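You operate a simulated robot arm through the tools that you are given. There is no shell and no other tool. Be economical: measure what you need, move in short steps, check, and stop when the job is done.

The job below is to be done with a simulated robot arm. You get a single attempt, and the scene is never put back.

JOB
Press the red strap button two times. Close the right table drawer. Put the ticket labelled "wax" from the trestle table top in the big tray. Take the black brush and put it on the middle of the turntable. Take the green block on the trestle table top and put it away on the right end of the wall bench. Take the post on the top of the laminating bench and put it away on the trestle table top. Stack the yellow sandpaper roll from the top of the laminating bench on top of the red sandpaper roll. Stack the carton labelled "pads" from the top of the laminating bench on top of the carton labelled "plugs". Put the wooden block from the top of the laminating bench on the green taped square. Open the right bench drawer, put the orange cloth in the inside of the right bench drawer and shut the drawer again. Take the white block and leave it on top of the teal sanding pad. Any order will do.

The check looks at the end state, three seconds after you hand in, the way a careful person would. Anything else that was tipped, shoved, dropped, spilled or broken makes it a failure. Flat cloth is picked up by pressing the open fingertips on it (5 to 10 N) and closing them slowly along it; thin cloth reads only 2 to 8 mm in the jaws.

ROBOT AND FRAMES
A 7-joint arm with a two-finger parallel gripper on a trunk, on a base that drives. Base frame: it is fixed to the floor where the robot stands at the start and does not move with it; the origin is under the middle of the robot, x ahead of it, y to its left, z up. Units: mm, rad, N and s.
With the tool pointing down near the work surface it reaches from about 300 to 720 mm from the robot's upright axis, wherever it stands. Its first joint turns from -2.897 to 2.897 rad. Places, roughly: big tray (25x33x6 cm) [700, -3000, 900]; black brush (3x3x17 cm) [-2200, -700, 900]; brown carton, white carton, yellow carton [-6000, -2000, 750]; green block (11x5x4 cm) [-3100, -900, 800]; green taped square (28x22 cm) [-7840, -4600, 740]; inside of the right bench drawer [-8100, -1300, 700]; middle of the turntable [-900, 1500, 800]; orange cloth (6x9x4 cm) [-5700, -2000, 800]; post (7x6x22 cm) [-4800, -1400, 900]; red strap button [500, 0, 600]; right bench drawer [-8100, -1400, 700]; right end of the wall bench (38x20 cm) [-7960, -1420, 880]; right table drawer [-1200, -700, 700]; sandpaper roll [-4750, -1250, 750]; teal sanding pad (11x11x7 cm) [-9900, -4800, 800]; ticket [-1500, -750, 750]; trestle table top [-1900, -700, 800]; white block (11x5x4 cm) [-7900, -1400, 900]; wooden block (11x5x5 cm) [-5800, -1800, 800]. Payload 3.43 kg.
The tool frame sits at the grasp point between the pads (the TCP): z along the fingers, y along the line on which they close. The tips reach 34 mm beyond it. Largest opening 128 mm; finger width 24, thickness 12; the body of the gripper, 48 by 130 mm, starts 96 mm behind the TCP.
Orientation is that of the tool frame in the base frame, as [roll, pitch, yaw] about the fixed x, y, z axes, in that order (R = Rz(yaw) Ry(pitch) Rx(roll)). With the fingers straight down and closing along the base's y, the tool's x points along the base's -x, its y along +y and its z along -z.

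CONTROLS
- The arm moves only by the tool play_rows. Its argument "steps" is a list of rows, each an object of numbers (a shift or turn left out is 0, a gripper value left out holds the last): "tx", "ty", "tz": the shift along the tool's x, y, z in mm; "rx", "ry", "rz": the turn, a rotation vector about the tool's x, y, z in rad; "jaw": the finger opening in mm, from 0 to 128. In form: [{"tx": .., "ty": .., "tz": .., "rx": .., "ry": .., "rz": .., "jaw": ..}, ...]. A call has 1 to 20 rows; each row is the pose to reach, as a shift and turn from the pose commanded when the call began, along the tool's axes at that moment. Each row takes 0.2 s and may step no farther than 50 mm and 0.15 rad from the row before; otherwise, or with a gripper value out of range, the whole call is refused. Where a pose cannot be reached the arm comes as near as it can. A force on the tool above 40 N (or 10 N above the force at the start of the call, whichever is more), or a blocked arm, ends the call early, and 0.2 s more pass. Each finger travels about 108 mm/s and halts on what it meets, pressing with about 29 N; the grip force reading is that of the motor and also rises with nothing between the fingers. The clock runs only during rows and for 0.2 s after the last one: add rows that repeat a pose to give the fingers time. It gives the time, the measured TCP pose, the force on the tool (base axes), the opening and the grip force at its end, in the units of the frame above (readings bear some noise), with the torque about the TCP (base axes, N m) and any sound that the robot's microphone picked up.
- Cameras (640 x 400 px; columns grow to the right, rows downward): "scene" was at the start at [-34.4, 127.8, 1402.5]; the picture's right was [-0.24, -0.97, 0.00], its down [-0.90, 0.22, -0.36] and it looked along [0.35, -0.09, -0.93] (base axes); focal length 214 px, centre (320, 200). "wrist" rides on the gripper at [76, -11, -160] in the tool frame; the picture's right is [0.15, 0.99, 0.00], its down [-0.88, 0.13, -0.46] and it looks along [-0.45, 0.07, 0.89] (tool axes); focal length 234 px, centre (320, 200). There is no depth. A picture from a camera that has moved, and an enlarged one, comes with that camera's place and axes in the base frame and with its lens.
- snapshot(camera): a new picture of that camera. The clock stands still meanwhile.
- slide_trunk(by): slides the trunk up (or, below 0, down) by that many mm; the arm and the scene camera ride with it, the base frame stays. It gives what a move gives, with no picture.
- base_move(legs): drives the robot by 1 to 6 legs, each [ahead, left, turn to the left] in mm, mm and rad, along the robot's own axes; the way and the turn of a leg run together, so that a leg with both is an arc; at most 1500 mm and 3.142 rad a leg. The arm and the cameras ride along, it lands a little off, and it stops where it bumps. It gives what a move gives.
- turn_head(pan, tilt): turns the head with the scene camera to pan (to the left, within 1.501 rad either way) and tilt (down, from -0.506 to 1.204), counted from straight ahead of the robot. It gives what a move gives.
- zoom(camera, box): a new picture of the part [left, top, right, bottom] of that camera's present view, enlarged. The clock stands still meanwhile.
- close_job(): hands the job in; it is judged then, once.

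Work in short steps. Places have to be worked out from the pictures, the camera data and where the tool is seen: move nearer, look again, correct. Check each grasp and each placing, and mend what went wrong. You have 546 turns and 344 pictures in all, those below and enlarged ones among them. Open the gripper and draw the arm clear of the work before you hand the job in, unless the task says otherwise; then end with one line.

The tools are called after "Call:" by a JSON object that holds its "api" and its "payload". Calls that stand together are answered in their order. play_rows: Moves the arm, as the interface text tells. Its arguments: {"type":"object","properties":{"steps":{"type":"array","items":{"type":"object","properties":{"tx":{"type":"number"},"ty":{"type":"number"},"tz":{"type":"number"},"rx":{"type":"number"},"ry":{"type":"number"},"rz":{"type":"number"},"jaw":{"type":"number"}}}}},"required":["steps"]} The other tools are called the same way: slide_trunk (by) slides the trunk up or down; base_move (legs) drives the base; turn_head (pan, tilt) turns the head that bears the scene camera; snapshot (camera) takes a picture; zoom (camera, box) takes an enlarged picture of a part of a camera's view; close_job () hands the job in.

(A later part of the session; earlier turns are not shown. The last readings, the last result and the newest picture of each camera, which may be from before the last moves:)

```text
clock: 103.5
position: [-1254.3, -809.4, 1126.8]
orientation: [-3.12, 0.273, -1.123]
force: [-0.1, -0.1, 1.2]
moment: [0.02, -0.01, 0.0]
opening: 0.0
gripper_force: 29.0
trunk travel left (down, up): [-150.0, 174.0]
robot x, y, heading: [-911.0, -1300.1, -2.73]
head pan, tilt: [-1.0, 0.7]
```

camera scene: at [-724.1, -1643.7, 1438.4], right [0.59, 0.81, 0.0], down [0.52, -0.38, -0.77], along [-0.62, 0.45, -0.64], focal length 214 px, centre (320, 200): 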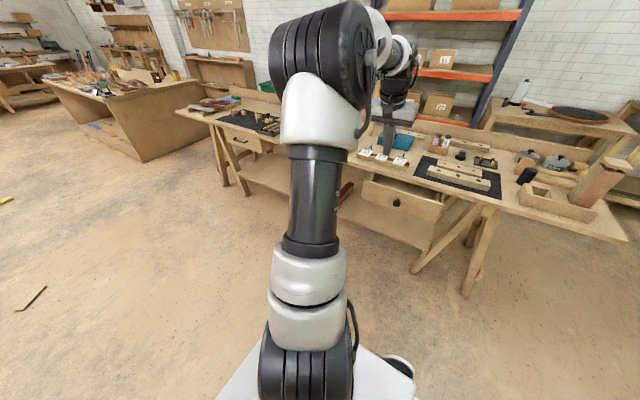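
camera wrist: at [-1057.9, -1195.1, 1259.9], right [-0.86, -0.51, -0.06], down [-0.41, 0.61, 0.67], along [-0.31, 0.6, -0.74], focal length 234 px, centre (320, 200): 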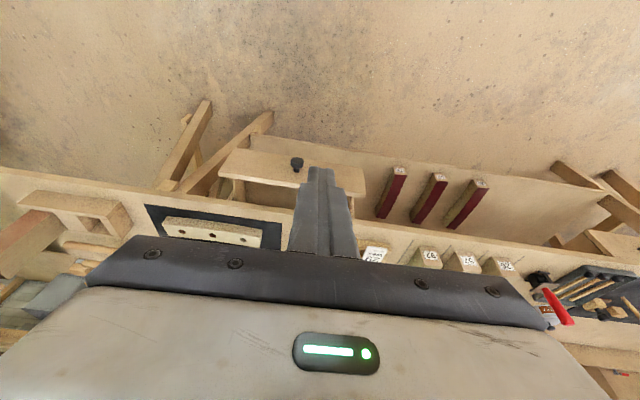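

I bring the hand upright to a point in front of and above the knob.

Call:
{"api": "play_rows", "payload": {"steps": [{"tx": 31, "ty": -13, "tz": 18, "ry": 0.06}, {"tx": 62, "ty": -26, "tz": 36, "ry": 0.12}, {"tx": 93, "ty": -40, "tz": 54, "ry": 0.18}, {"tx": 124, "ty": -53, "tz": 72, "ry": 0.24}, {"tx": 153, "ty": -66, "tz": 89, "ry": 0.27}, {"tx": 153, "ty": -66, "tz": 89, "ry": 0.27}]}}

Call:
{"api": "snapshot", "payload": {"camera": "wrist"}}

```text
clock: 105.0
position: [-1137.4, -891.3, 1000.0]
orientation: [-3.119, 0.004, -1.127]
force: [0.1, 0.3, -0.4]
moment: [0.03, 0.0, 0.01]
opening: 0.1
gripper_force: 29.2
trunk travel left (down, up): [-150.0, 174.0]
robot x, y, heading: [-914.6, -1300.3, -2.736]
head pan, tilt: [-1.0, 0.7]
```

```text
307 pictures are left
camera wrist: at [-1098.6, -956.3, 1160.2], right [-0.83, -0.56, -0.02], down [-0.5, 0.73, 0.46], along [-0.24, 0.39, -0.89], focal length 234 px, centre (320, 200)
```

wrist: 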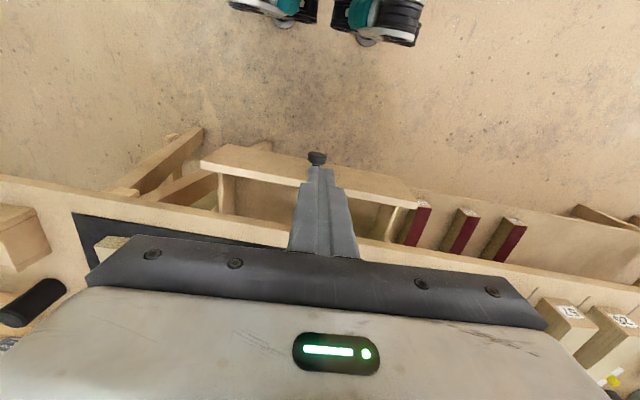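

The knob is straight ahead of the fingers. I descend to knob height.

Call:
{"api": "play_rows", "payload": {"steps": [{"tz": 45}, {"tz": 90}, {"tz": 135}, {"tz": 180}, {"tz": 225}, {"tz": 261}, {"tz": 261}]}}

Call:
{"api": "snapshot", "payload": {"camera": "wrist"}}

```text
clock: 106.5
position: [-1135.3, -888.7, 737.5]
orientation: [-3.123, 0.002, -1.126]
force: [0.0, -0.4, 0.7]
moment: [0.04, 0.03, -0.01]
opening: 0.4
gripper_force: 29.3
trunk travel left (down, up): [-150.0, 174.0]
robot x, y, heading: [-911.9, -1299.6, -2.734]
head pan, tilt: [-1.0, 0.7]
```

```text
306 pictures are left
camera wrist: at [-1095.5, -952.6, 898.3], right [-0.83, -0.56, -0.02], down [-0.5, 0.73, 0.46], along [-0.24, 0.39, -0.89], focal length 234 px, centre (320, 200)
```

wrist: 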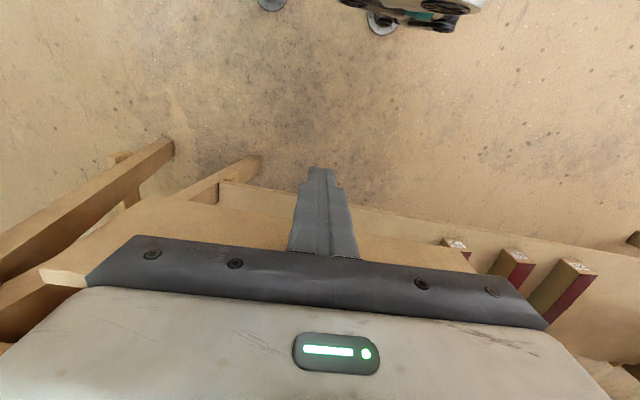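

I push the knob in slowly along the drawer's direction.

Call:
{"api": "play_rows", "payload": {"steps": [{"tx": -15}, {"tx": -30}, {"tx": -42}, {"tx": -54}, {"tx": -66}, {"tx": -78}, {"tx": -90}, {"tx": -102}, {"tx": -114}, {"tx": -126}]}}

Call:
{"api": "zoom", "payload": {"camera": "scene", "box": [240, 100, 480, 250]}}

```text
clock: 108.8
position: [-1190.0, -774.7, 740.5]
orientation: [-3.123, 0.003, -1.127]
force: [-0.8, 0.7, -0.5]
moment: [-0.02, -0.02, -0.01]
opening: 0.0
gripper_force: 29.2
trunk travel left (down, up): [-150.0, 174.0]
robot x, y, heading: [-912.6, -1298.2, -2.736]
head pan, tilt: [-1.0, 0.7]
```

```text
2.67 times, centred on (360, 175) of scene
camera zoom: at [-843.7, -1344.2, 1438.4], right [0.56, 0.83, 0.0], down [0.54, -0.36, -0.76], along [-0.64, 0.43, -0.64], focal length 572 px, centre (213, 267)
```

zoom: 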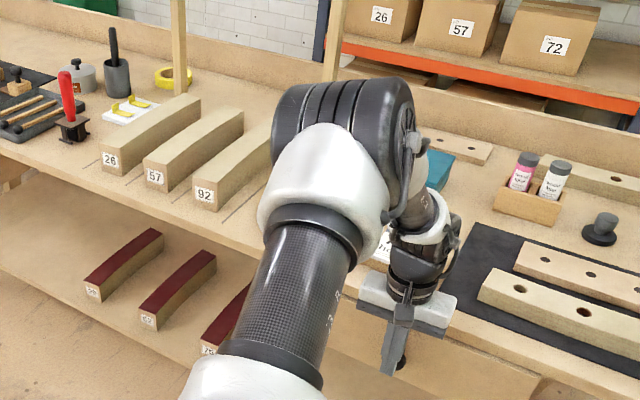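

The drawer appears to be going in. I continue pushing until it stops.

Call:
{"api": "play_rows", "payload": {"steps": [{"tx": -10}, {"tx": -20}, {"tx": -30}, {"tx": -40}, {"tx": -50}, {"tx": -60}, {"tx": -68}, {"tx": -76}, {"tx": -84}]}}

Call:
{"api": "zoom", "payload": {"camera": "scene", "box": [240, 100, 480, 250]}}

Call:
{"api": "snapshot", "payload": {"camera": "wrist"}}

```text
clock: 109.6
position: [-1197.0, -756.0, 737.2]
orientation: [-3.121, -0.023, -1.13]
force: [2.1, -4.2, 0.8]
moment: [-0.14, 0.04, -0.03]
opening: 0.0
gripper_force: 28.7
trunk travel left (down, up): [-150.0, 174.0]
robot x, y, heading: [-908.7, -1300.7, -2.731]
head pan, tilt: [-1.0, 0.7]
stopped in row 4: the force on the tool passed its limit at 49 N (the readings are from after the stop); the commanded pose is now the measured one
```

```text
2.67 times, centred on (360, 175) of scene
camera zoom: at [-843.2, -1345.1, 1438.3], right [0.56, 0.83, 0.0], down [0.54, -0.36, -0.77], along [-0.64, 0.43, -0.64], focal length 572 px, centre (213, 267)
```

zoom: 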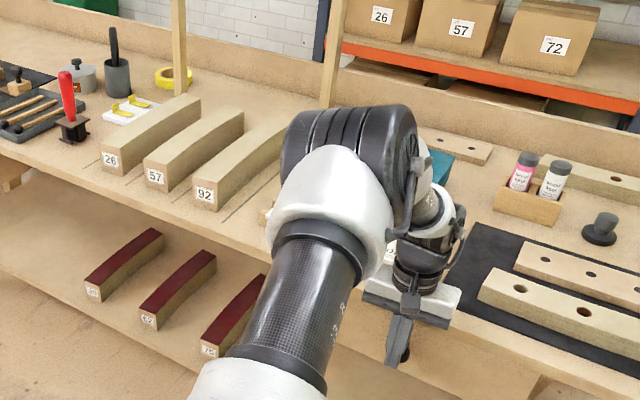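

```text
303 pictures are left
camera wrist: at [-1159.3, -817.2, 898.8], right [-0.83, -0.56, -0.02], down [-0.51, 0.75, 0.43], along [-0.23, 0.37, -0.9], focal length 234 px, centre (320, 200)
```

wrist: 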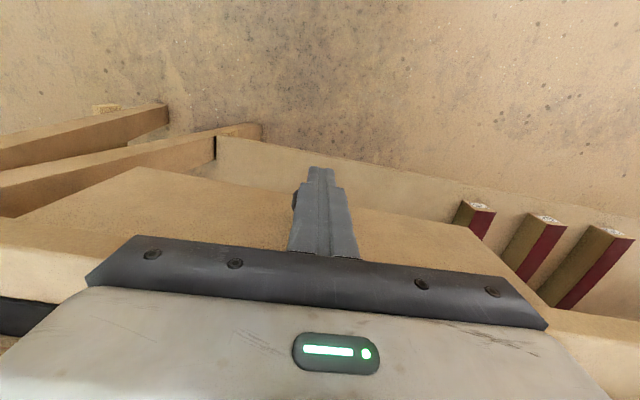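

The fingers slid past the knob and now press on the board right beside it. I continue pushing, more slowly.

Call:
{"api": "play_rows", "payload": {"steps": [{"tx": -3}, {"tx": -7}, {"tx": -12}, {"tx": -17}, {"tx": -22}, {"tx": -27}, {"tx": -32}, {"tx": -37}, {"tx": -42}, {"tx": -47}, {"tx": -52}]}}

Call:
{"api": "snapshot", "payload": {"camera": "wrist"}}

```text
clock: 110.2
position: [-1196.4, -754.7, 733.8]
orientation: [-3.122, -0.04, -1.132]
force: [2.2, -7.0, 4.4]
moment: [-0.06, -0.04, 0.0]
opening: 0.0
gripper_force: 29.1
trunk travel left (down, up): [-150.0, 174.0]
robot x, y, heading: [-912.5, -1301.8, -2.731]
head pan, tilt: [-1.0, 0.7]
stopped in row 3: the force on the tool passed its limit at 43 N (the readings are from after the stop); the commanded pose is now the measured one
```

```text
302 pictures are left
camera wrist: at [-1160.2, -814.6, 898.2], right [-0.83, -0.56, -0.01], down [-0.51, 0.75, 0.42], along [-0.22, 0.35, -0.91], focal length 234 px, centre (320, 200)
```

wrist: 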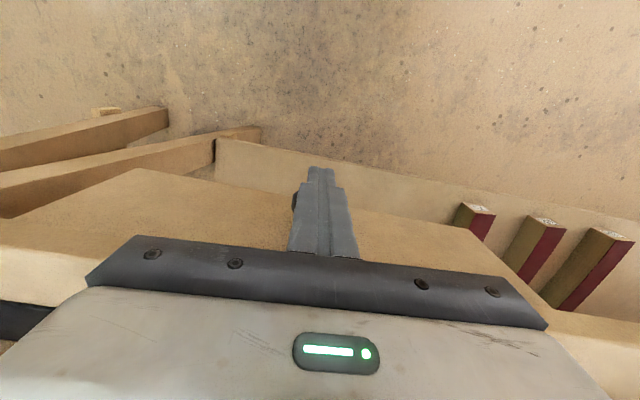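

It may already be closed. I back off and look.

Call:
{"api": "play_rows", "payload": {"steps": [{"tx": 30, "tz": -3}, {"tx": 70, "tz": -3}, {"tx": 110, "tz": -3}, {"tx": 110, "tz": -50}, {"tx": 110, "tz": -95}, {"tx": 110, "tz": -140}, {"tx": 110, "tz": -185}, {"tx": 110, "tz": -230}, {"tx": 110, "tz": -275}, {"tx": 110, "tz": -320}]}}

Call:
{"api": "snapshot", "payload": {"camera": "wrist"}}

Call:
{"api": "zoom", "payload": {"camera": "scene", "box": [280, 120, 480, 270]}}

```text
clock: 112.4
position: [-1160.0, -845.6, 1060.0]
orientation: [-3.121, -0.037, -1.127]
force: [-0.1, 1.0, 0.2]
moment: [-0.03, 0.0, 0.01]
opening: 0.0
gripper_force: 28.8
trunk travel left (down, up): [-150.0, 174.0]
robot x, y, heading: [-910.0, -1301.8, -2.728]
head pan, tilt: [-1.0, 0.7]
```

```text
301 pictures are left
camera wrist: at [-1123.0, -904.7, 1221.9], right [-0.83, -0.56, -0.01], down [-0.51, 0.75, 0.42], along [-0.22, 0.36, -0.91], focal length 234 px, centre (320, 200)
```

wrist: 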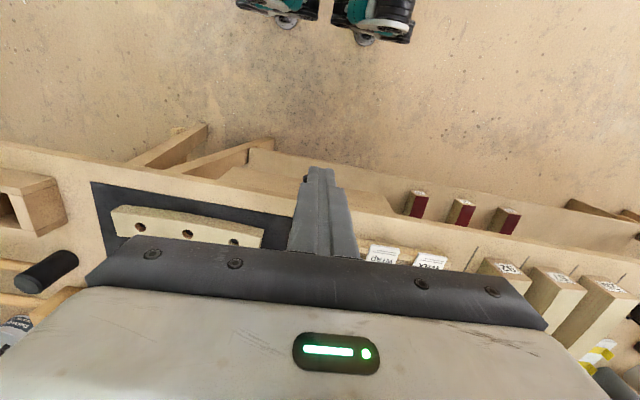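

```text
2.67 times, centred on (380, 195) of scene
camera zoom: at [-843.3, -1344.9, 1438.3], right [0.56, 0.83, 0.0], down [0.54, -0.36, -0.76], along [-0.64, 0.42, -0.64], focal length 572 px, centre (160, 213)
```

zoom: 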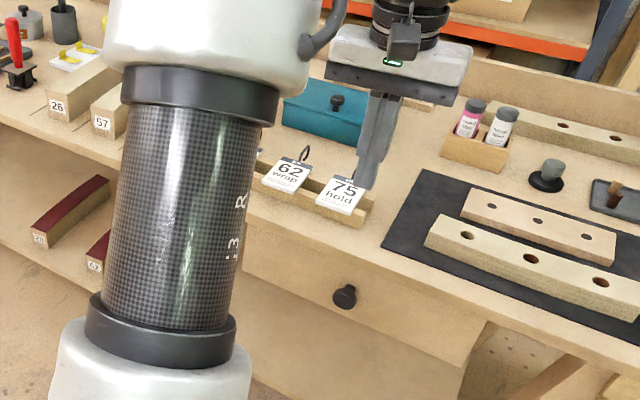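

The interior isn't visible any more. I zoom in to check whether the front is really flush.

Call:
{"api": "zoom", "payload": {"camera": "wrist", "box": [160, 120, 480, 260]}}

Call:
{"api": "zoom", "payload": {"camera": "scene", "box": [350, 190, 470, 270]}}

```text
2.00 times, centred on (320, 190) of wrist
camera zoom: at [-1123.0, -904.7, 1221.9], right [-0.83, -0.56, -0.01], down [-0.51, 0.75, 0.42], along [-0.22, 0.36, -0.91], focal length 468 px, centre (320, 220)
```

zoom: 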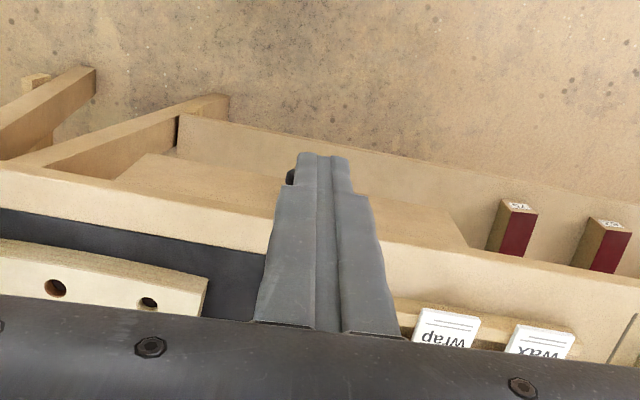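

```text
5.00 times, centred on (410, 230) of scene
camera zoom: at [-843.3, -1344.9, 1438.3], right [0.56, 0.83, 0.0], down [0.54, -0.36, -0.76], along [-0.64, 0.42, -0.64], focal length 1072 px, centre (-130, 50)
```

zoom: 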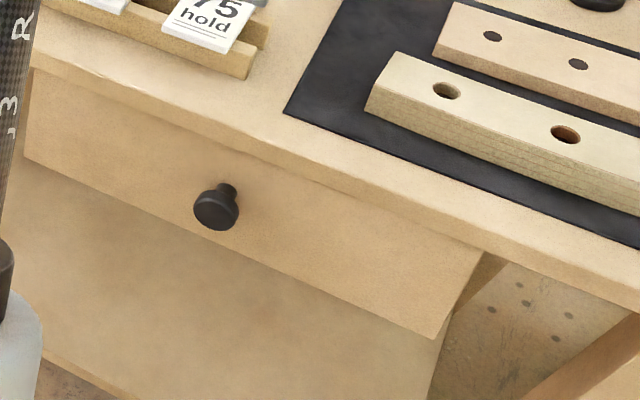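

The drawer is shut flush. Next is the wax ticket at about (-1500, -757). I drive ahead 420 mm and 130 mm closer to the table.

Call:
{"api": "base_move", "payload": {"legs": [[420, -130, 0]]}}

Call:
{"api": "snapshot", "payload": {"camera": "wrist"}}

Call:
{"api": "snapshot", "payload": {"camera": "scene"}}

```text
clock: 115.1
position: [-1597.8, -897.0, 1059.5]
orientation: [-3.121, -0.038, -1.123]
force: [0.5, 0.7, -0.4]
moment: [0.03, 0.0, 0.04]
opening: 0.0
gripper_force: 29.1
trunk travel left (down, up): [-150.0, 174.0]
robot x, y, heading: [-1352.3, -1350.8, -2.724]
head pan, tilt: [-1.0, 0.7]
```

```text
297 pictures are left
camera wrist: at [-1560.8, -955.8, 1221.5], right [-0.83, -0.56, -0.01], down [-0.51, 0.75, 0.42], along [-0.23, 0.36, -0.91], focal length 234 px, centre (320, 200)
```

wrist: 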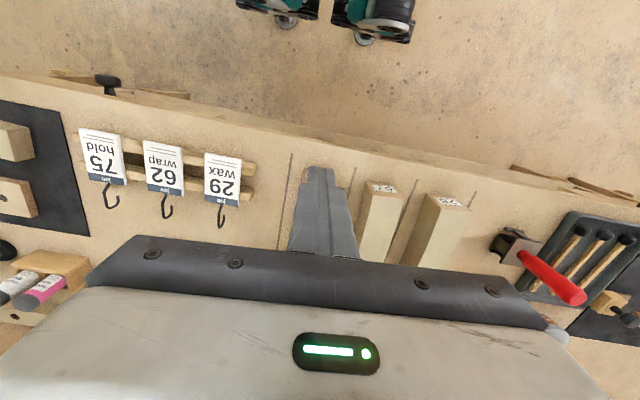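

```text
296 pictures are left
camera scene: at [-1278.3, -1394.4, 1438.3], right [0.55, 0.84, 0.0], down [0.54, -0.35, -0.76], along [-0.64, 0.42, -0.64], focal length 214 px, centre (320, 200)
```

scene: 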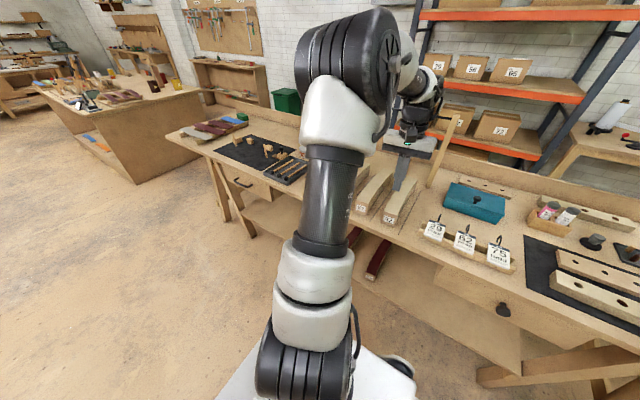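

The three tickets rest across two rails, with hooks to the back. I zoom in on the wax one (no. 29).

Call:
{"api": "zoom", "payload": {"camera": "wrist", "box": [60, 110, 270, 240]}}

Call:
{"api": "zoom", "payload": {"camera": "scene", "box": [400, 200, 530, 280]}}

```text
3.05 times, centred on (165, 175) of wrist
camera zoom: at [-1560.8, -955.8, 1221.5], right [-0.83, -0.56, -0.01], down [-0.51, 0.75, 0.42], along [-0.23, 0.36, -0.91], focal length 714 px, centre (792, 276)
```

zoom: 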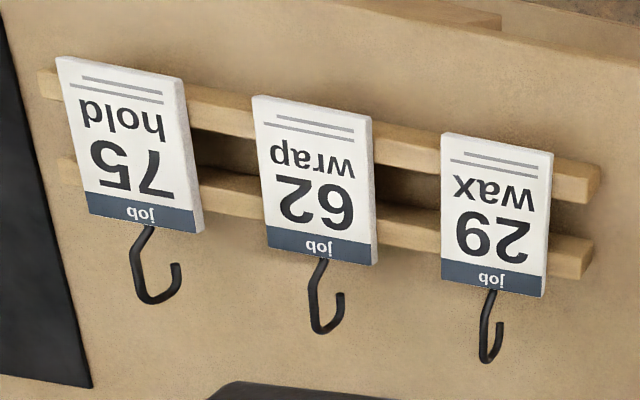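

```text
4.92 times, centred on (465, 240) of scene
camera zoom: at [-1278.3, -1394.4, 1438.3], right [0.55, 0.84, 0.0], down [0.54, -0.35, -0.76], along [-0.64, 0.42, -0.64], focal length 1056 px, centre (-394, 3)
```

zoom: 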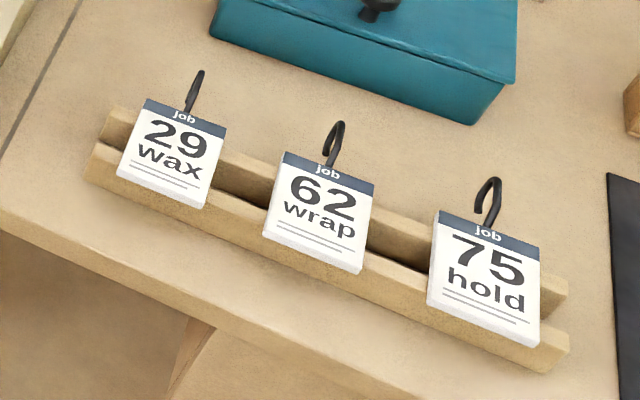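

The wax card is centred at (-1495, -738, 837), about 64 mm wide and 7 mm thick. I bring the open fingers above it.

Call:
{"api": "play_rows", "payload": {"steps": [{"tx": -17, "ty": -27, "tz": 21, "rx": -0.02, "ry": -0.038, "jaw": 92}, {"tx": -35, "ty": -54, "tz": 42, "rx": -0.02, "ry": -0.038}, {"tx": -52, "ty": -81, "tz": 63, "rx": -0.02, "ry": -0.038}, {"tx": -70, "ty": -108, "tz": 85, "rx": -0.02, "ry": -0.038}, {"tx": -87, "ty": -135, "tz": 108, "rx": -0.02, "ry": -0.038}, {"tx": -104, "ty": -162, "tz": 131, "rx": -0.02, "ry": -0.038}, {"tx": -104, "ty": -162, "tz": 131, "rx": -0.02, "ry": -0.038}]}}

Call:
{"api": "snapshot", "payload": {"camera": "wrist"}}

```text
clock: 116.7
position: [-1496.7, -736.1, 927.1]
orientation: [3.141, 0.002, -1.12]
force: [-0.3, 0.5, -0.1]
moment: [-0.05, 0.02, 0.0]
opening: 92.1
gripper_force: 0.1
trunk travel left (down, up): [-150.0, 174.0]
robot x, y, heading: [-1345.1, -1347.8, -2.721]
head pan, tilt: [-1.0, 0.7]
```

```text
293 pictures are left
camera wrist: at [-1452.3, -798.1, 1087.5], right [-0.83, -0.56, 0.0], down [-0.5, 0.74, 0.46], along [-0.26, 0.38, -0.89], focal length 234 px, centre (320, 200)
```

wrist: 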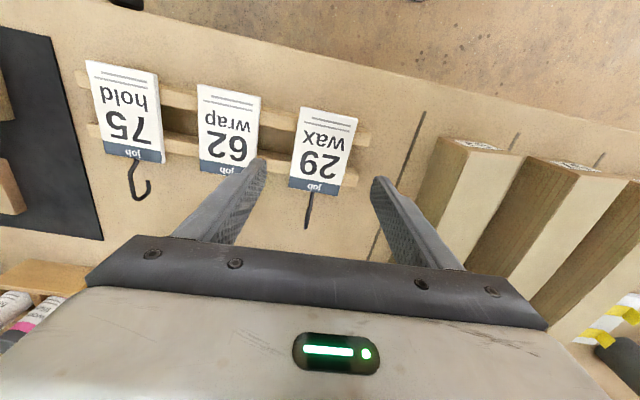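

Aligned. I lower toward the rails, slowly at the end.

Call:
{"api": "play_rows", "payload": {"steps": [{"tx": 8, "ty": 1, "tz": 25}, {"tx": 8, "ty": 1, "tz": 48}, {"tx": 8, "ty": 1, "tz": 54}, {"tx": 8, "ty": 1, "tz": 58}, {"tx": 8, "ty": 1, "tz": 60}]}}

Call:
{"api": "snapshot", "payload": {"camera": "wrist"}}

```text
clock: 117.9
position: [-1490.7, -743.9, 866.8]
orientation: [3.14, 0.003, -1.122]
force: [0.0, 0.3, 1.2]
moment: [0.01, 0.03, -0.04]
opening: 92.0
gripper_force: 0.1
trunk travel left (down, up): [-150.0, 174.0]
robot x, y, heading: [-1348.6, -1353.6, -2.719]
head pan, tilt: [-1.0, 0.7]
```

```text
292 pictures are left
camera wrist: at [-1447.1, -806.6, 1027.5], right [-0.83, -0.56, 0.0], down [-0.5, 0.74, 0.46], along [-0.26, 0.38, -0.89], focal length 234 px, centre (320, 200)
```

wrist: 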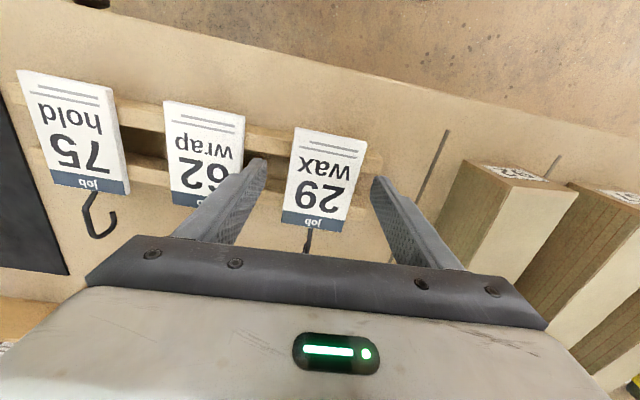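

Call:
{"api": "play_rows", "payload": {"steps": [{"tz": 2}, {"tz": 4}, {"tz": 6}, {"tz": 8}, {"tz": 9}, {"tz": 10}]}}

```text
clock: 119.1
position: [-1489.5, -744.0, 864.5]
orientation: [-3.141, 0.009, -1.12]
force: [3.1, -10.0, 18.1]
moment: [-0.89, 0.6, 0.51]
opening: 93.0
gripper_force: 0.8
trunk travel left (down, up): [-150.0, 174.0]
robot x, y, heading: [-1346.3, -1351.6, -2.724]
head pan, tilt: [-1.0, 0.7]
stopped in row 6: the force on the tool passed its limit at 42 N (the readings are from after the stop); the commanded pose is now the measured one
```

Contact with the rails is at tip height of about 830. I lift 1.5 mm and close on the card.

Call:
{"api": "play_rows", "payload": {"steps": [{"tz": -1.5, "jaw": 80}, {"tz": -1.5, "jaw": 70}, {"tz": -1.5, "jaw": 62}, {"tz": -1.5, "jaw": 54}, {"tz": -1.5, "jaw": 50}, {"tz": -1.5, "jaw": 50}]}}

Call:
{"api": "snapshot", "payload": {"camera": "wrist"}}

```text
clock: 120.5
position: [-1490.9, -743.4, 865.1]
orientation: [-3.141, 0.01, -1.123]
force: [-8.5, 0.7, 14.7]
moment: [-0.3, 0.65, -0.22]
opening: 59.6
gripper_force: 29.0
trunk travel left (down, up): [-150.0, 174.0]
robot x, y, heading: [-1347.9, -1352.9, -2.721]
head pan, tilt: [-1.0, 0.7]
```

```text
291 pictures are left
camera wrist: at [-1448.2, -806.6, 1023.6], right [-0.83, -0.56, 0.0], down [-0.5, 0.73, 0.46], along [-0.26, 0.38, -0.89], focal length 234 px, centre (320, 200)
```

wrist: 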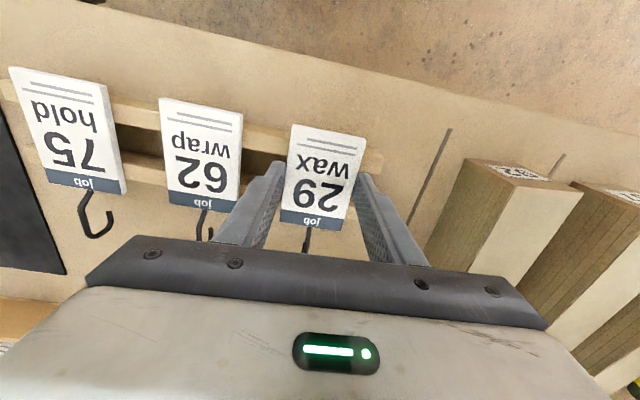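

Gripped at 59.6 mm. I lift it gently.

Call:
{"api": "play_rows", "payload": {"steps": [{"tz": -5}, {"tz": -20}, {"tz": -50}, {"tz": -90}, {"tz": -130}, {"tz": -170}]}}

Call:
{"api": "snapshot", "payload": {"camera": "wrist"}}

```text
clock: 121.9
position: [-1489.6, -743.5, 1033.7]
orientation: [3.141, 0.007, -1.124]
force: [-0.7, -0.5, -0.2]
moment: [0.0, -0.02, -0.03]
opening: 59.3
gripper_force: 29.1
trunk travel left (down, up): [-150.0, 174.0]
robot x, y, heading: [-1345.6, -1352.7, -2.725]
head pan, tilt: [-1.0, 0.7]
```

```text
290 pictures are left
camera wrist: at [-1446.7, -806.9, 1192.9], right [-0.83, -0.56, 0.0], down [-0.5, 0.73, 0.46], along [-0.26, 0.38, -0.89], focal length 234 px, centre (320, 200)
```

wrist: 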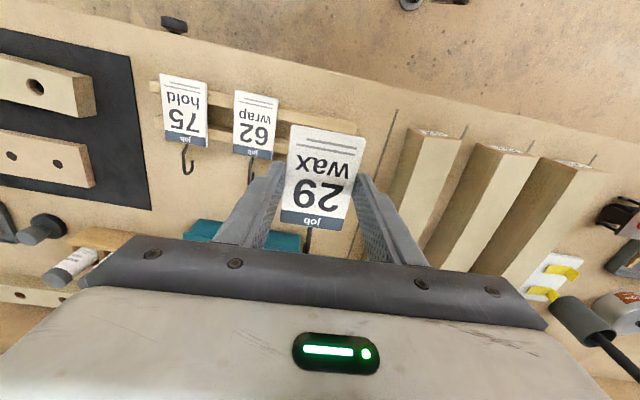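

The ticket is held. I retract and raise the arm a little, back away from the table, turn around and drive toward the tray's cabinet.

Call:
{"api": "play_rows", "payload": {"steps": [{"tx": 40, "tz": -20}, {"tx": 80, "tz": -40}, {"tx": 120, "tz": -60}, {"tx": 150, "tz": -80}, {"tx": 150, "tz": -80}]}}

Call:
{"api": "base_move", "payload": {"legs": [[0, 600, 0], [0, 0, 3.129], [1100, 0, 0]]}}

Call:
{"api": "turn_head", "payload": {"pan": -1.2, "tilt": 0.45}}

Call:
{"api": "snapshot", "payload": {"camera": "scene"}}

```text
clock: 123.1
position: [-1423.2, -881.7, 1113.1]
orientation: [-3.141, 0.006, -1.121]
force: [-0.3, -0.5, 0.7]
moment: [0.01, 0.02, 0.02]
opening: 59.1
gripper_force: 29.2
trunk travel left (down, up): [-150.0, 174.0]
robot x, y, heading: [-1350.8, -1348.8, -2.725]
head pan, tilt: [-1.0, 0.7]
```

```text
clock: 142.1
position: [-37.6, -1968.2, 1113.4]
orientation: [3.14, 0.006, 1.993]
force: [0.5, -0.2, 0.7]
moment: [-0.01, 0.03, 0.03]
opening: 58.4
gripper_force: 28.9
trunk travel left (down, up): [-150.0, 174.0]
robot x, y, heading: [-92.8, -1495.2, 0.392]
head pan, tilt: [-1.0, 0.7]
```

```text
clock: 142.8
position: [-38.5, -1967.9, 1112.5]
orientation: [3.141, 0.008, 1.992]
force: [-0.2, 0.6, 1.1]
moment: [-0.01, 0.01, 0.02]
opening: 58.2
gripper_force: 29.6
trunk travel left (down, up): [-150.0, 174.0]
robot x, y, heading: [-99.8, -1497.6, 0.389]
head pan, tilt: [-1.201, 0.45]
```

```text
289 pictures are left
camera scene: at [-173.1, -1466.0, 1460.5], right [-0.72, -0.69, 0.0], down [-0.3, 0.32, -0.9], along [0.62, -0.65, -0.44], focal length 214 px, centre (320, 200)
```

scene: 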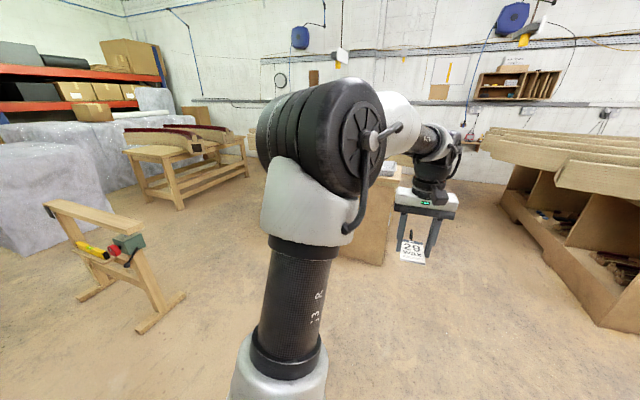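

The arm hides the cabinet. I drive on and look again.

Call:
{"api": "base_move", "payload": {"legs": [[0, -400, 0], [150, 0, 0]]}}

Call:
{"api": "turn_head", "payload": {"pan": -1.5, "tilt": 0.6}}

Call:
{"api": "snapshot", "payload": {"camera": "scene"}}

Call:
{"api": "snapshot", "payload": {"camera": "wrist"}}

```text
clock: 148.2
position: [256.8, -2278.7, 1112.0]
orientation: [3.14, 0.007, 1.997]
force: [-0.3, -0.7, -0.6]
moment: [0.02, -0.01, 0.01]
opening: 58.7
gripper_force: 29.4
trunk travel left (down, up): [-150.0, 174.0]
robot x, y, heading: [189.5, -1805.9, 0.395]
head pan, tilt: [-1.201, 0.45]
```

```text
clock: 149.0
position: [256.2, -2278.6, 1113.0]
orientation: [-3.141, 0.007, 1.996]
force: [-0.1, 0.7, -0.4]
moment: [0.01, 0.02, -0.03]
opening: 58.7
gripper_force: 28.9
trunk travel left (down, up): [-150.0, 174.0]
robot x, y, heading: [190.4, -1807.8, 0.389]
head pan, tilt: [-1.499, 0.6]
```

```text
288 pictures are left
camera scene: at [95.9, -1790.3, 1447.0], right [-0.89, -0.45, 0.0], down [-0.25, 0.5, -0.83], along [0.37, -0.74, -0.56], focal length 214 px, centre (320, 200)
```

scene: 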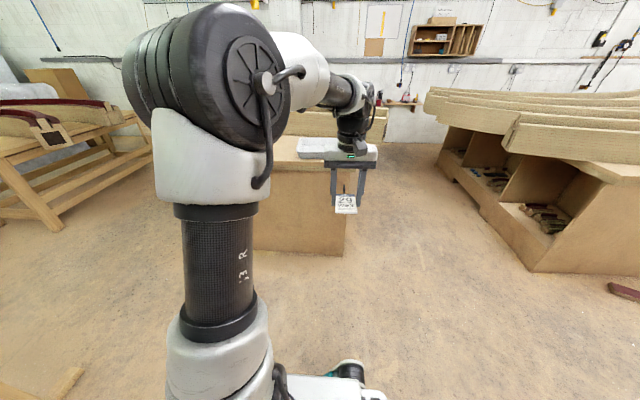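

```text
287 pictures are left
camera wrist: at [214.6, -2213.0, 1272.3], right [0.84, 0.54, 0.0], down [0.48, -0.75, 0.46], along [0.25, -0.39, -0.89], focal length 234 px, centre (320, 200)
```

wrist: 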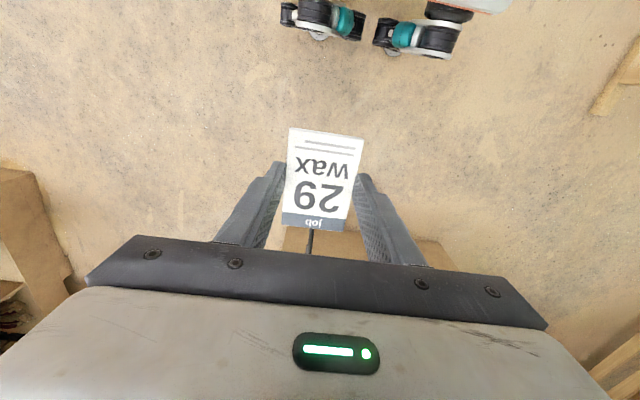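

The tray is on the cabinet's right end, about 270 mm behind its front edge. I drive sideways toward it and look again.

Call:
{"api": "base_move", "payload": {"legs": [[0, -760, 0]]}}

Call:
{"api": "turn_head", "payload": {"pan": -1.5, "tilt": 1.0}}

Call:
{"api": "snapshot", "payload": {"camera": "scene"}}

Call:
{"api": "snapshot", "payload": {"camera": "wrist"}}

```text
clock: 156.7
position: [554.7, -2972.1, 1111.4]
orientation: [3.141, 0.008, 2.006]
force: [0.8, -1.3, 0.1]
moment: [0.01, 0.01, 0.0]
opening: 58.3
gripper_force: 29.0
trunk travel left (down, up): [-150.0, 174.0]
robot x, y, heading: [485.2, -2501.9, 0.402]
head pan, tilt: [-1.499, 0.6]
```

```text
clock: 157.5
position: [554.7, -2972.9, 1112.7]
orientation: [3.141, 0.007, 2.007]
force: [0.3, 0.1, 0.0]
moment: [0.03, -0.03, 0.0]
opening: 58.7
gripper_force: 28.9
trunk travel left (down, up): [-150.0, 174.0]
robot x, y, heading: [482.6, -2499.9, 0.406]
head pan, tilt: [-1.499, 1.0]
```

```text
286 pictures are left
camera scene: at [380.0, -2468.7, 1415.0], right [-0.89, -0.46, 0.0], down [-0.39, 0.75, -0.54], along [0.25, -0.48, -0.84], focal length 214 px, centre (320, 200)
```

scene: 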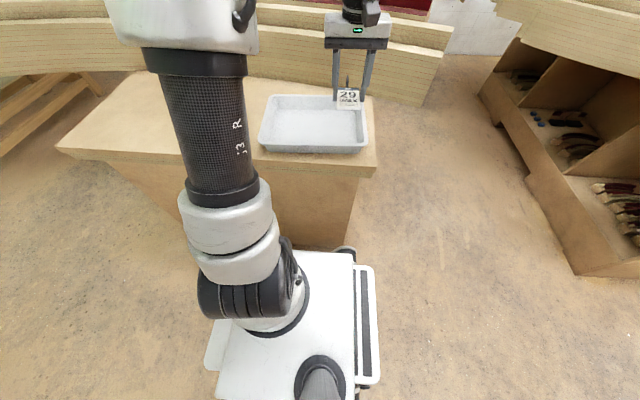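

```text
285 pictures are left
camera wrist: at [511.9, -2906.6, 1272.3], right [0.83, 0.55, 0.0], down [0.49, -0.74, 0.46], along [0.25, -0.39, -0.89], focal length 234 px, centre (320, 200)
```

wrist: 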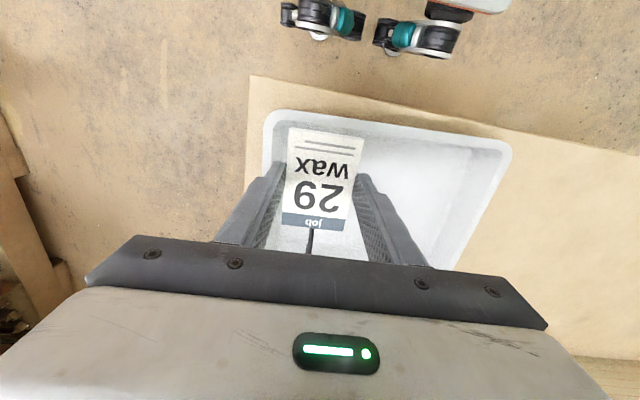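

The tray's centre is at about (687, -3022), rim z about 930, and within reach. I move the ticket over it and lower partway.

Call:
{"api": "play_rows", "payload": {"steps": [{"tx": -24, "ty": 24, "tz": 10}, {"tx": -48, "ty": 48, "tz": 20}, {"tx": -72, "ty": 72, "tz": 40}, {"tx": -94, "ty": 94, "tz": 70}, {"tx": -94, "ty": 94, "tz": 110}, {"tx": -94, "ty": 94, "tz": 145}, {"tx": -94, "ty": 94, "tz": 145}]}}

Call:
{"api": "snapshot", "payload": {"camera": "wrist"}}

```text
clock: 159.1
position: [681.2, -3020.0, 968.3]
orientation: [-3.14, 0.006, 2.007]
force: [0.3, 0.3, -0.3]
moment: [-0.01, 0.01, -0.03]
opening: 58.6
gripper_force: 28.8
trunk travel left (down, up): [-150.0, 174.0]
robot x, y, heading: [485.3, -2501.7, 0.407]
head pan, tilt: [-1.499, 1.0]
```

```text
284 pictures are left
camera wrist: at [638.9, -2953.6, 1128.6], right [0.83, 0.55, 0.0], down [0.49, -0.74, 0.46], along [0.25, -0.39, -0.89], focal length 234 px, centre (320, 200)
```

wrist: 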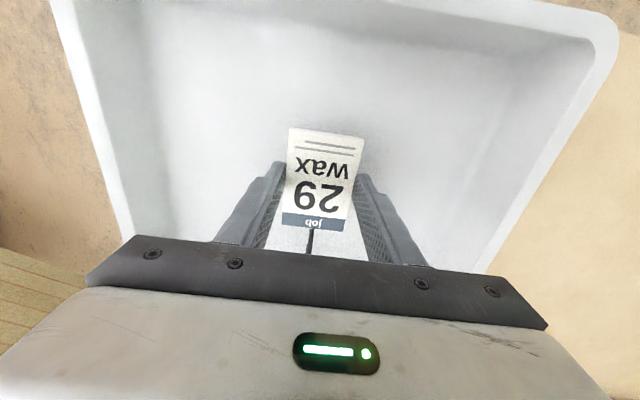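

Centred in the tray. I lower until contact.

Call:
{"api": "play_rows", "payload": {"steps": [{"tz": 25}, {"tz": 38}, {"tz": 43}, {"tz": 48}, {"tz": 53}, {"tz": 58}, {"tz": 63}, {"tz": 68}, {"tz": 73}, {"tz": 78}]}}

```text
clock: 159.8
position: [681.3, -3022.2, 940.1]
orientation: [3.141, 0.022, 2.007]
force: [-1.0, 2.4, 16.5]
moment: [0.42, 0.32, -0.08]
opening: 58.6
gripper_force: 29.4
trunk travel left (down, up): [-150.0, 174.0]
robot x, y, heading: [487.6, -2501.2, 0.403]
head pan, tilt: [-1.499, 1.0]
stopped in row 3: the force on the tool passed its limit at 65 N (the readings are from after the stop); the commanded pose is now the measured one
```

Contact. I open the jaws and lift off.

Call:
{"api": "play_rows", "payload": {"steps": [{"tz": -1, "jaw": 65}, {"tz": -1, "jaw": 75}, {"tz": -1, "jaw": 85}, {"tz": -1, "jaw": 90}, {"tz": -40}, {"tz": -85}, {"tz": -130}, {"tz": -175}]}}

Call:
{"api": "snapshot", "payload": {"camera": "wrist"}}

```text
clock: 161.6
position: [682.2, -3021.1, 1112.3]
orientation: [3.14, 0.015, 2.008]
force: [0.5, -1.0, -0.3]
moment: [0.03, 0.0, 0.01]
opening: 90.1
gripper_force: 0.0
trunk travel left (down, up): [-150.0, 174.0]
robot x, y, heading: [482.8, -2502.6, 0.406]
head pan, tilt: [-1.499, 1.0]
```

```text
283 pictures are left
camera wrist: at [638.7, -2953.6, 1272.3], right [0.84, 0.55, 0.0], down [0.49, -0.74, 0.47], along [0.26, -0.39, -0.88], focal length 234 px, centre (320, 200)
```

wrist: 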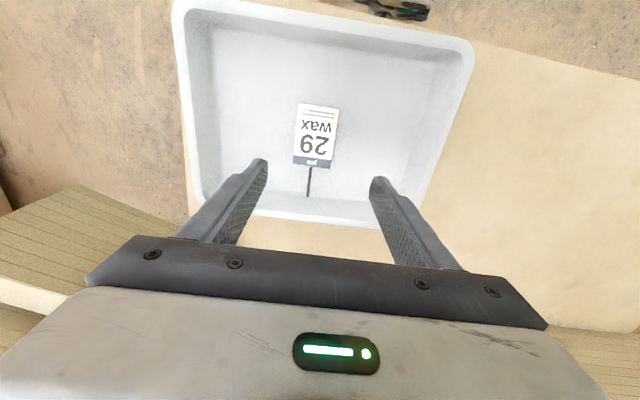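

The ticket lies in the tray. Next is the black brush: I retract, back away, turn and drive to the far part of the trestle table.

Call:
{"api": "play_rows", "payload": {"steps": [{"tx": 40}, {"tx": 80}, {"tx": 120}, {"tx": 120}]}}

Call:
{"api": "base_move", "payload": {"legs": [[0, 800, 0], [0, 0, -3.129], [870, -400, 0], [870, -400, 0]]}}

Call:
{"api": "turn_head", "payload": {"pan": -1.2, "tilt": 0.6}}

Call:
{"api": "snapshot", "payload": {"camera": "scene"}}

```text
clock: 162.6
position: [631.1, -2911.2, 1109.4]
orientation: [3.141, 0.018, 2.007]
force: [0.5, -0.6, -0.4]
moment: [0.0, -0.02, 0.01]
opening: 90.0
gripper_force: 0.1
trunk travel left (down, up): [-150.0, 174.0]
robot x, y, heading: [485.0, -2503.9, 0.404]
head pan, tilt: [-1.499, 1.0]
```

```text
clock: 187.5
position: [-1891.9, -1277.1, 1110.0]
orientation: [-3.141, 0.019, -1.158]
force: [-0.5, -0.5, 0.1]
moment: [0.0, -0.01, 0.0]
opening: 89.8
gripper_force: 0.0
trunk travel left (down, up): [-150.0, 174.0]
robot x, y, heading: [-1757.5, -1692.6, -2.761]
head pan, tilt: [-1.499, 1.0]
```

```text
clock: 188.4
position: [-1892.9, -1277.3, 1109.4]
orientation: [-3.141, 0.017, -1.156]
force: [0.0, 0.0, -0.9]
moment: [-0.02, 0.02, 0.01]
opening: 89.8
gripper_force: 0.1
trunk travel left (down, up): [-150.0, 174.0]
robot x, y, heading: [-1755.0, -1692.2, -2.76]
head pan, tilt: [-1.201, 0.6]
```

```text
282 pictures are left
camera scene: at [-1679.0, -1722.4, 1446.9], right [0.73, 0.68, 0.0], down [0.39, -0.41, -0.82], along [-0.56, 0.6, -0.57], focal length 214 px, centre (320, 200)
```

scene: 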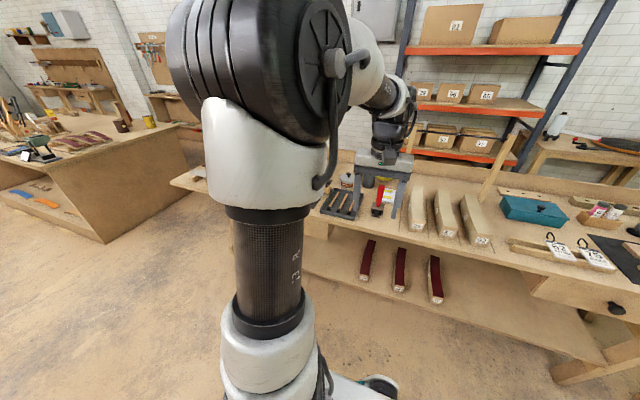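

Call:
{"api": "zoom", "payload": {"camera": "scene", "box": [310, 150, 500, 250]}}

Call:
{"api": "snapshot", "payload": {"camera": "wrist"}}

```text
3.37 times, centred on (405, 200) of scene
camera zoom: at [-1679.0, -1722.4, 1446.9], right [0.73, 0.68, 0.0], down [0.39, -0.41, -0.82], along [-0.56, 0.6, -0.57], focal length 722 px, centre (34, 200)
```

zoom: 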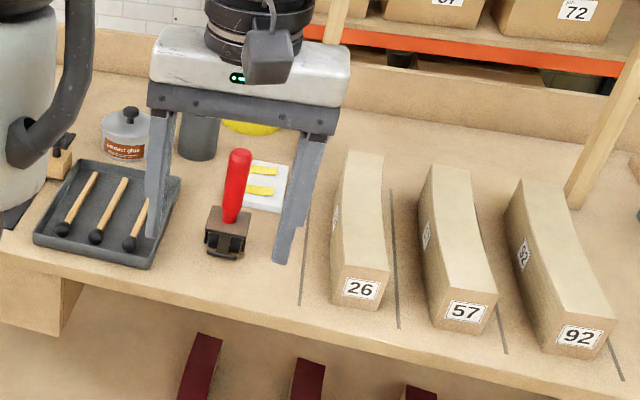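

```text
280 pictures are left
camera wrist: at [-1850.2, -1344.3, 1268.7], right [-0.85, -0.53, 0.0], down [-0.47, 0.75, 0.47], along [-0.25, 0.4, -0.88], focal length 234 px, centre (320, 200)
```

wrist: 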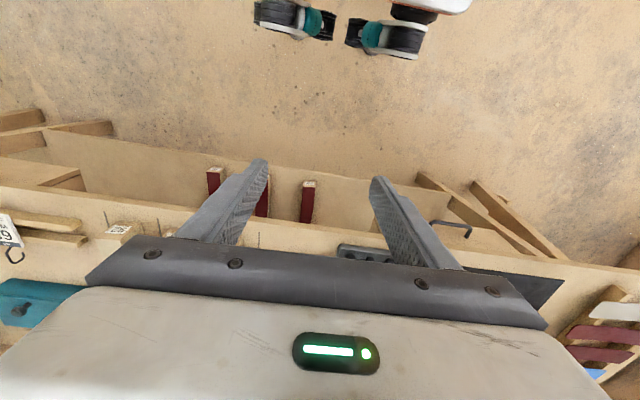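

The cup with the black brush is at about (-2180, -790). I come 330 mm closer to the table.

Call:
{"api": "base_move", "payload": {"legs": [[20, -330, 0.03]]}}

Call:
{"api": "snapshot", "payload": {"camera": "wrist"}}

Call:
{"api": "turn_head", "payload": {"pan": -0.9, "tilt": 0.6}}

Call:
{"api": "snapshot", "payload": {"camera": "scene"}}

```text
clock: 192.2
position: [-2054.9, -981.7, 1110.4]
orientation: [-3.141, 0.018, -1.124]
force: [0.3, 0.1, -0.4]
moment: [0.0, 0.01, -0.01]
opening: 89.9
gripper_force: 0.1
trunk travel left (down, up): [-150.0, 174.0]
robot x, y, heading: [-1904.6, -1389.9, -2.728]
head pan, tilt: [-1.201, 0.6]
```

```text
279 pictures are left
camera wrist: at [-2010.6, -1047.1, 1268.7], right [-0.83, -0.56, 0.0], down [-0.49, 0.73, 0.47], along [-0.26, 0.39, -0.88], focal length 234 px, centre (320, 200)
```

wrist: 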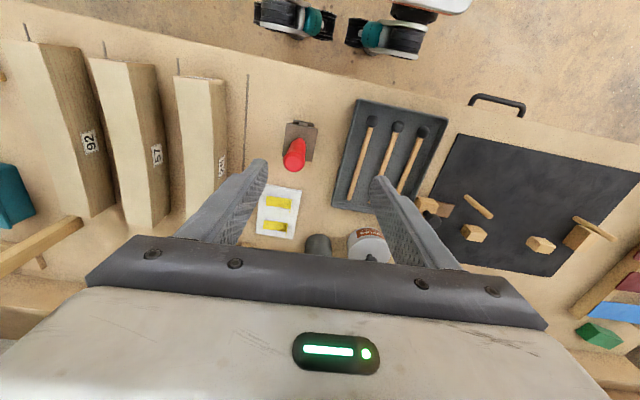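

```text
clock: 193.0
position: [-2054.7, -981.7, 1110.1]
orientation: [-3.141, 0.017, -1.124]
force: [-0.3, 0.4, -0.5]
moment: [-0.02, 0.02, 0.01]
opening: 89.8
gripper_force: 0.0
trunk travel left (down, up): [-150.0, 174.0]
robot x, y, heading: [-1904.1, -1391.5, -2.72]
head pan, tilt: [-0.901, 0.6]
```

```text
278 pictures are left
camera scene: at [-1842.3, -1440.4, 1447.0], right [0.47, 0.88, 0.0], down [0.5, -0.26, -0.83], along [-0.73, 0.38, -0.56], focal length 214 px, centre (320, 200)
```

scene: 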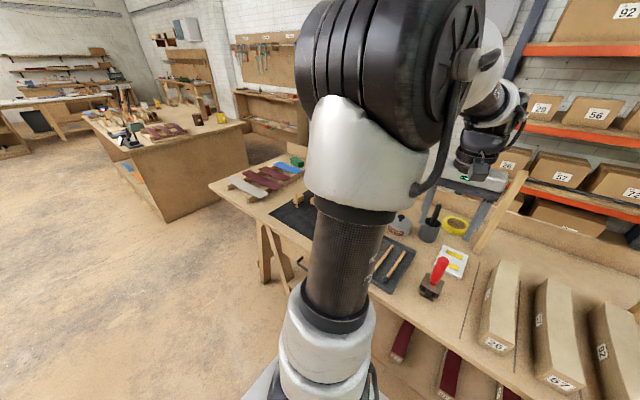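

Call:
{"api": "zoom", "payload": {"camera": "scene", "box": [380, 180, 500, 260]}}

Call:
{"api": "zoom", "payload": {"camera": "wrist", "box": [260, 200, 400, 280]}}

```text
5.00 times, centred on (440, 220) of scene
camera zoom: at [-1842.3, -1440.4, 1447.0], right [0.47, 0.88, 0.0], down [0.5, -0.26, -0.83], along [-0.73, 0.38, -0.56], focal length 1072 px, centre (-280, 100)
```

zoom: 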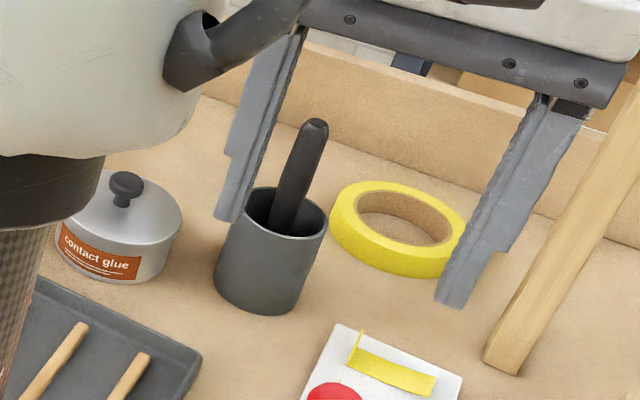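

```text
4.57 times, centred on (330, 240) of wrist
camera zoom: at [-2010.6, -1047.1, 1268.8], right [-0.83, -0.56, 0.0], down [-0.49, 0.73, 0.47], along [-0.26, 0.39, -0.88], focal length 1070 px, centre (274, 17)
```

zoom: 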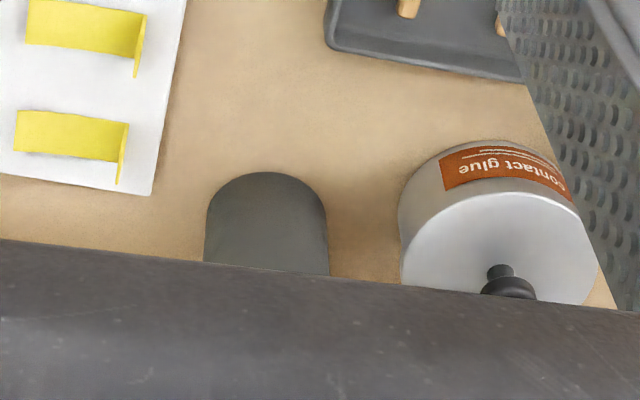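

The brush leans in a cup at about (-2213, -727). I move the hand nearer, staying high, for a second view.

Call:
{"api": "play_rows", "payload": {"steps": [{"tx": -45, "ty": 9}, {"tx": -90, "ty": 18}, {"tx": -135, "ty": 27}, {"tx": -180, "ty": 37}, {"tx": -200, "ty": 37}, {"tx": -200, "ty": 37}]}}

Call:
{"api": "zoom", "payload": {"camera": "wrist", "box": [200, 80, 440, 240]}}

Call:
{"api": "zoom", "payload": {"camera": "scene", "box": [380, 180, 500, 260]}}

```text
clock: 194.4
position: [-2175.2, -819.3, 1115.0]
orientation: [3.14, 0.015, -1.125]
force: [0.1, 0.9, 0.1]
moment: [-0.01, 0.01, 0.02]
opening: 90.1
gripper_force: 0.0
trunk travel left (down, up): [-150.0, 174.0]
robot x, y, heading: [-1904.4, -1393.0, -2.727]
head pan, tilt: [-0.901, 0.6]
```

```text
2.50 times, centred on (320, 160) of wrist
camera zoom: at [-2130.4, -884.0, 1272.5], right [-0.83, -0.56, 0.0], down [-0.49, 0.73, 0.47], along [-0.26, 0.39, -0.88], focal length 585 px, centre (320, 300)
```

zoom: 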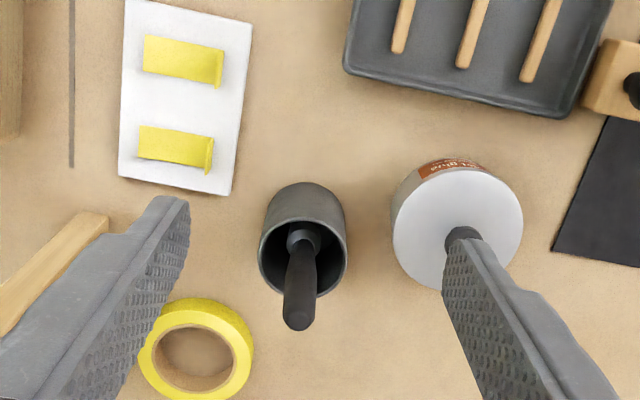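

```text
5.00 times, centred on (440, 220) of scene
camera zoom: at [-1842.4, -1440.4, 1447.0], right [0.47, 0.89, 0.0], down [0.5, -0.26, -0.83], along [-0.73, 0.38, -0.56], focal length 1072 px, centre (-280, 100)
```

zoom: 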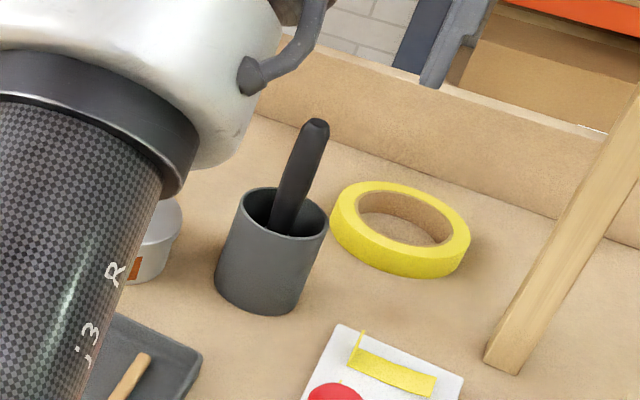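

The brush top is at (-2214, -737, 977) and the cup rim at z 894. That is at the reach limit, so I shift the base 50 mm closer first.

Call:
{"api": "base_move", "payload": {"legs": [[0, -50, 0]]}}

```text
clock: 195.6
position: [-2193.6, -773.7, 1114.7]
orientation: [3.14, 0.017, -1.124]
force: [0.5, 0.0, 0.4]
moment: [-0.02, 0.03, -0.02]
opening: 89.9
gripper_force: 0.1
trunk travel left (down, up): [-150.0, 174.0]
robot x, y, heading: [-1922.4, -1344.6, -2.726]
head pan, tilt: [-0.901, 0.6]
```

Call:
{"api": "play_rows", "payload": {"steps": [{"tx": -20, "ty": 1, "tz": 10}, {"tx": -41, "ty": 2, "tz": 40}, {"tx": -41, "ty": 2, "tz": 80}, {"tx": -41, "ty": 2, "tz": 105}, {"tx": -41, "ty": 2, "tz": 105}]}}

Call:
{"api": "snapshot", "payload": {"camera": "wrist"}}

```text
clock: 196.8
position: [-2214.0, -736.1, 1008.4]
orientation: [3.141, 0.017, -1.125]
force: [0.3, 0.7, 0.6]
moment: [0.02, -0.01, -0.01]
opening: 90.2
gripper_force: 0.0
trunk travel left (down, up): [-150.0, 174.0]
robot x, y, heading: [-1925.7, -1344.7, -2.727]
head pan, tilt: [-0.901, 0.6]
```

```text
273 pictures are left
camera wrist: at [-2171.1, -800.8, 1167.2], right [-0.83, -0.56, 0.0], down [-0.49, 0.73, 0.47], along [-0.26, 0.39, -0.88], focal length 234 px, centre (320, 200)
```

wrist: 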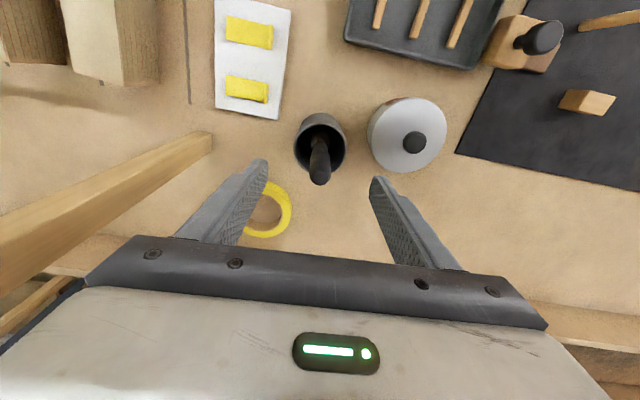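

Well aligned over the brush. I descend and close.

Call:
{"api": "play_rows", "payload": {"steps": [{"tz": 30}, {"tz": 55}, {"tz": 72}, {"tz": 72, "jaw": 70}, {"tz": 72, "jaw": 50}, {"tz": 72, "jaw": 35}, {"tz": 72, "jaw": 20}, {"tz": 72, "jaw": 10}, {"tz": 72, "jaw": 10}]}}

Call:
{"api": "snapshot", "payload": {"camera": "wrist"}}

```text
clock: 198.8
position: [-2215.7, -736.0, 936.4]
orientation: [3.141, 0.019, -1.125]
force: [0.1, -0.8, 1.0]
moment: [-0.07, 0.12, -0.01]
opening: 19.8
gripper_force: 28.8
trunk travel left (down, up): [-150.0, 174.0]
robot x, y, heading: [-1925.2, -1346.7, -2.719]
head pan, tilt: [-0.901, 0.6]
```

```text
272 pictures are left
camera wrist: at [-2171.1, -800.6, 1095.8], right [-0.83, -0.56, 0.0], down [-0.49, 0.73, 0.47], along [-0.26, 0.39, -0.88], focal length 234 px, centre (320, 200)
```

wrist: 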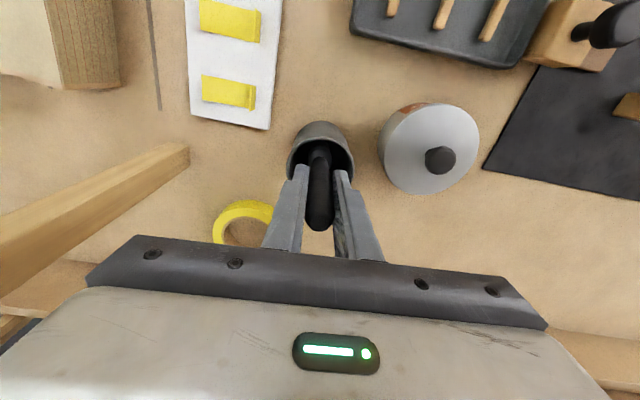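

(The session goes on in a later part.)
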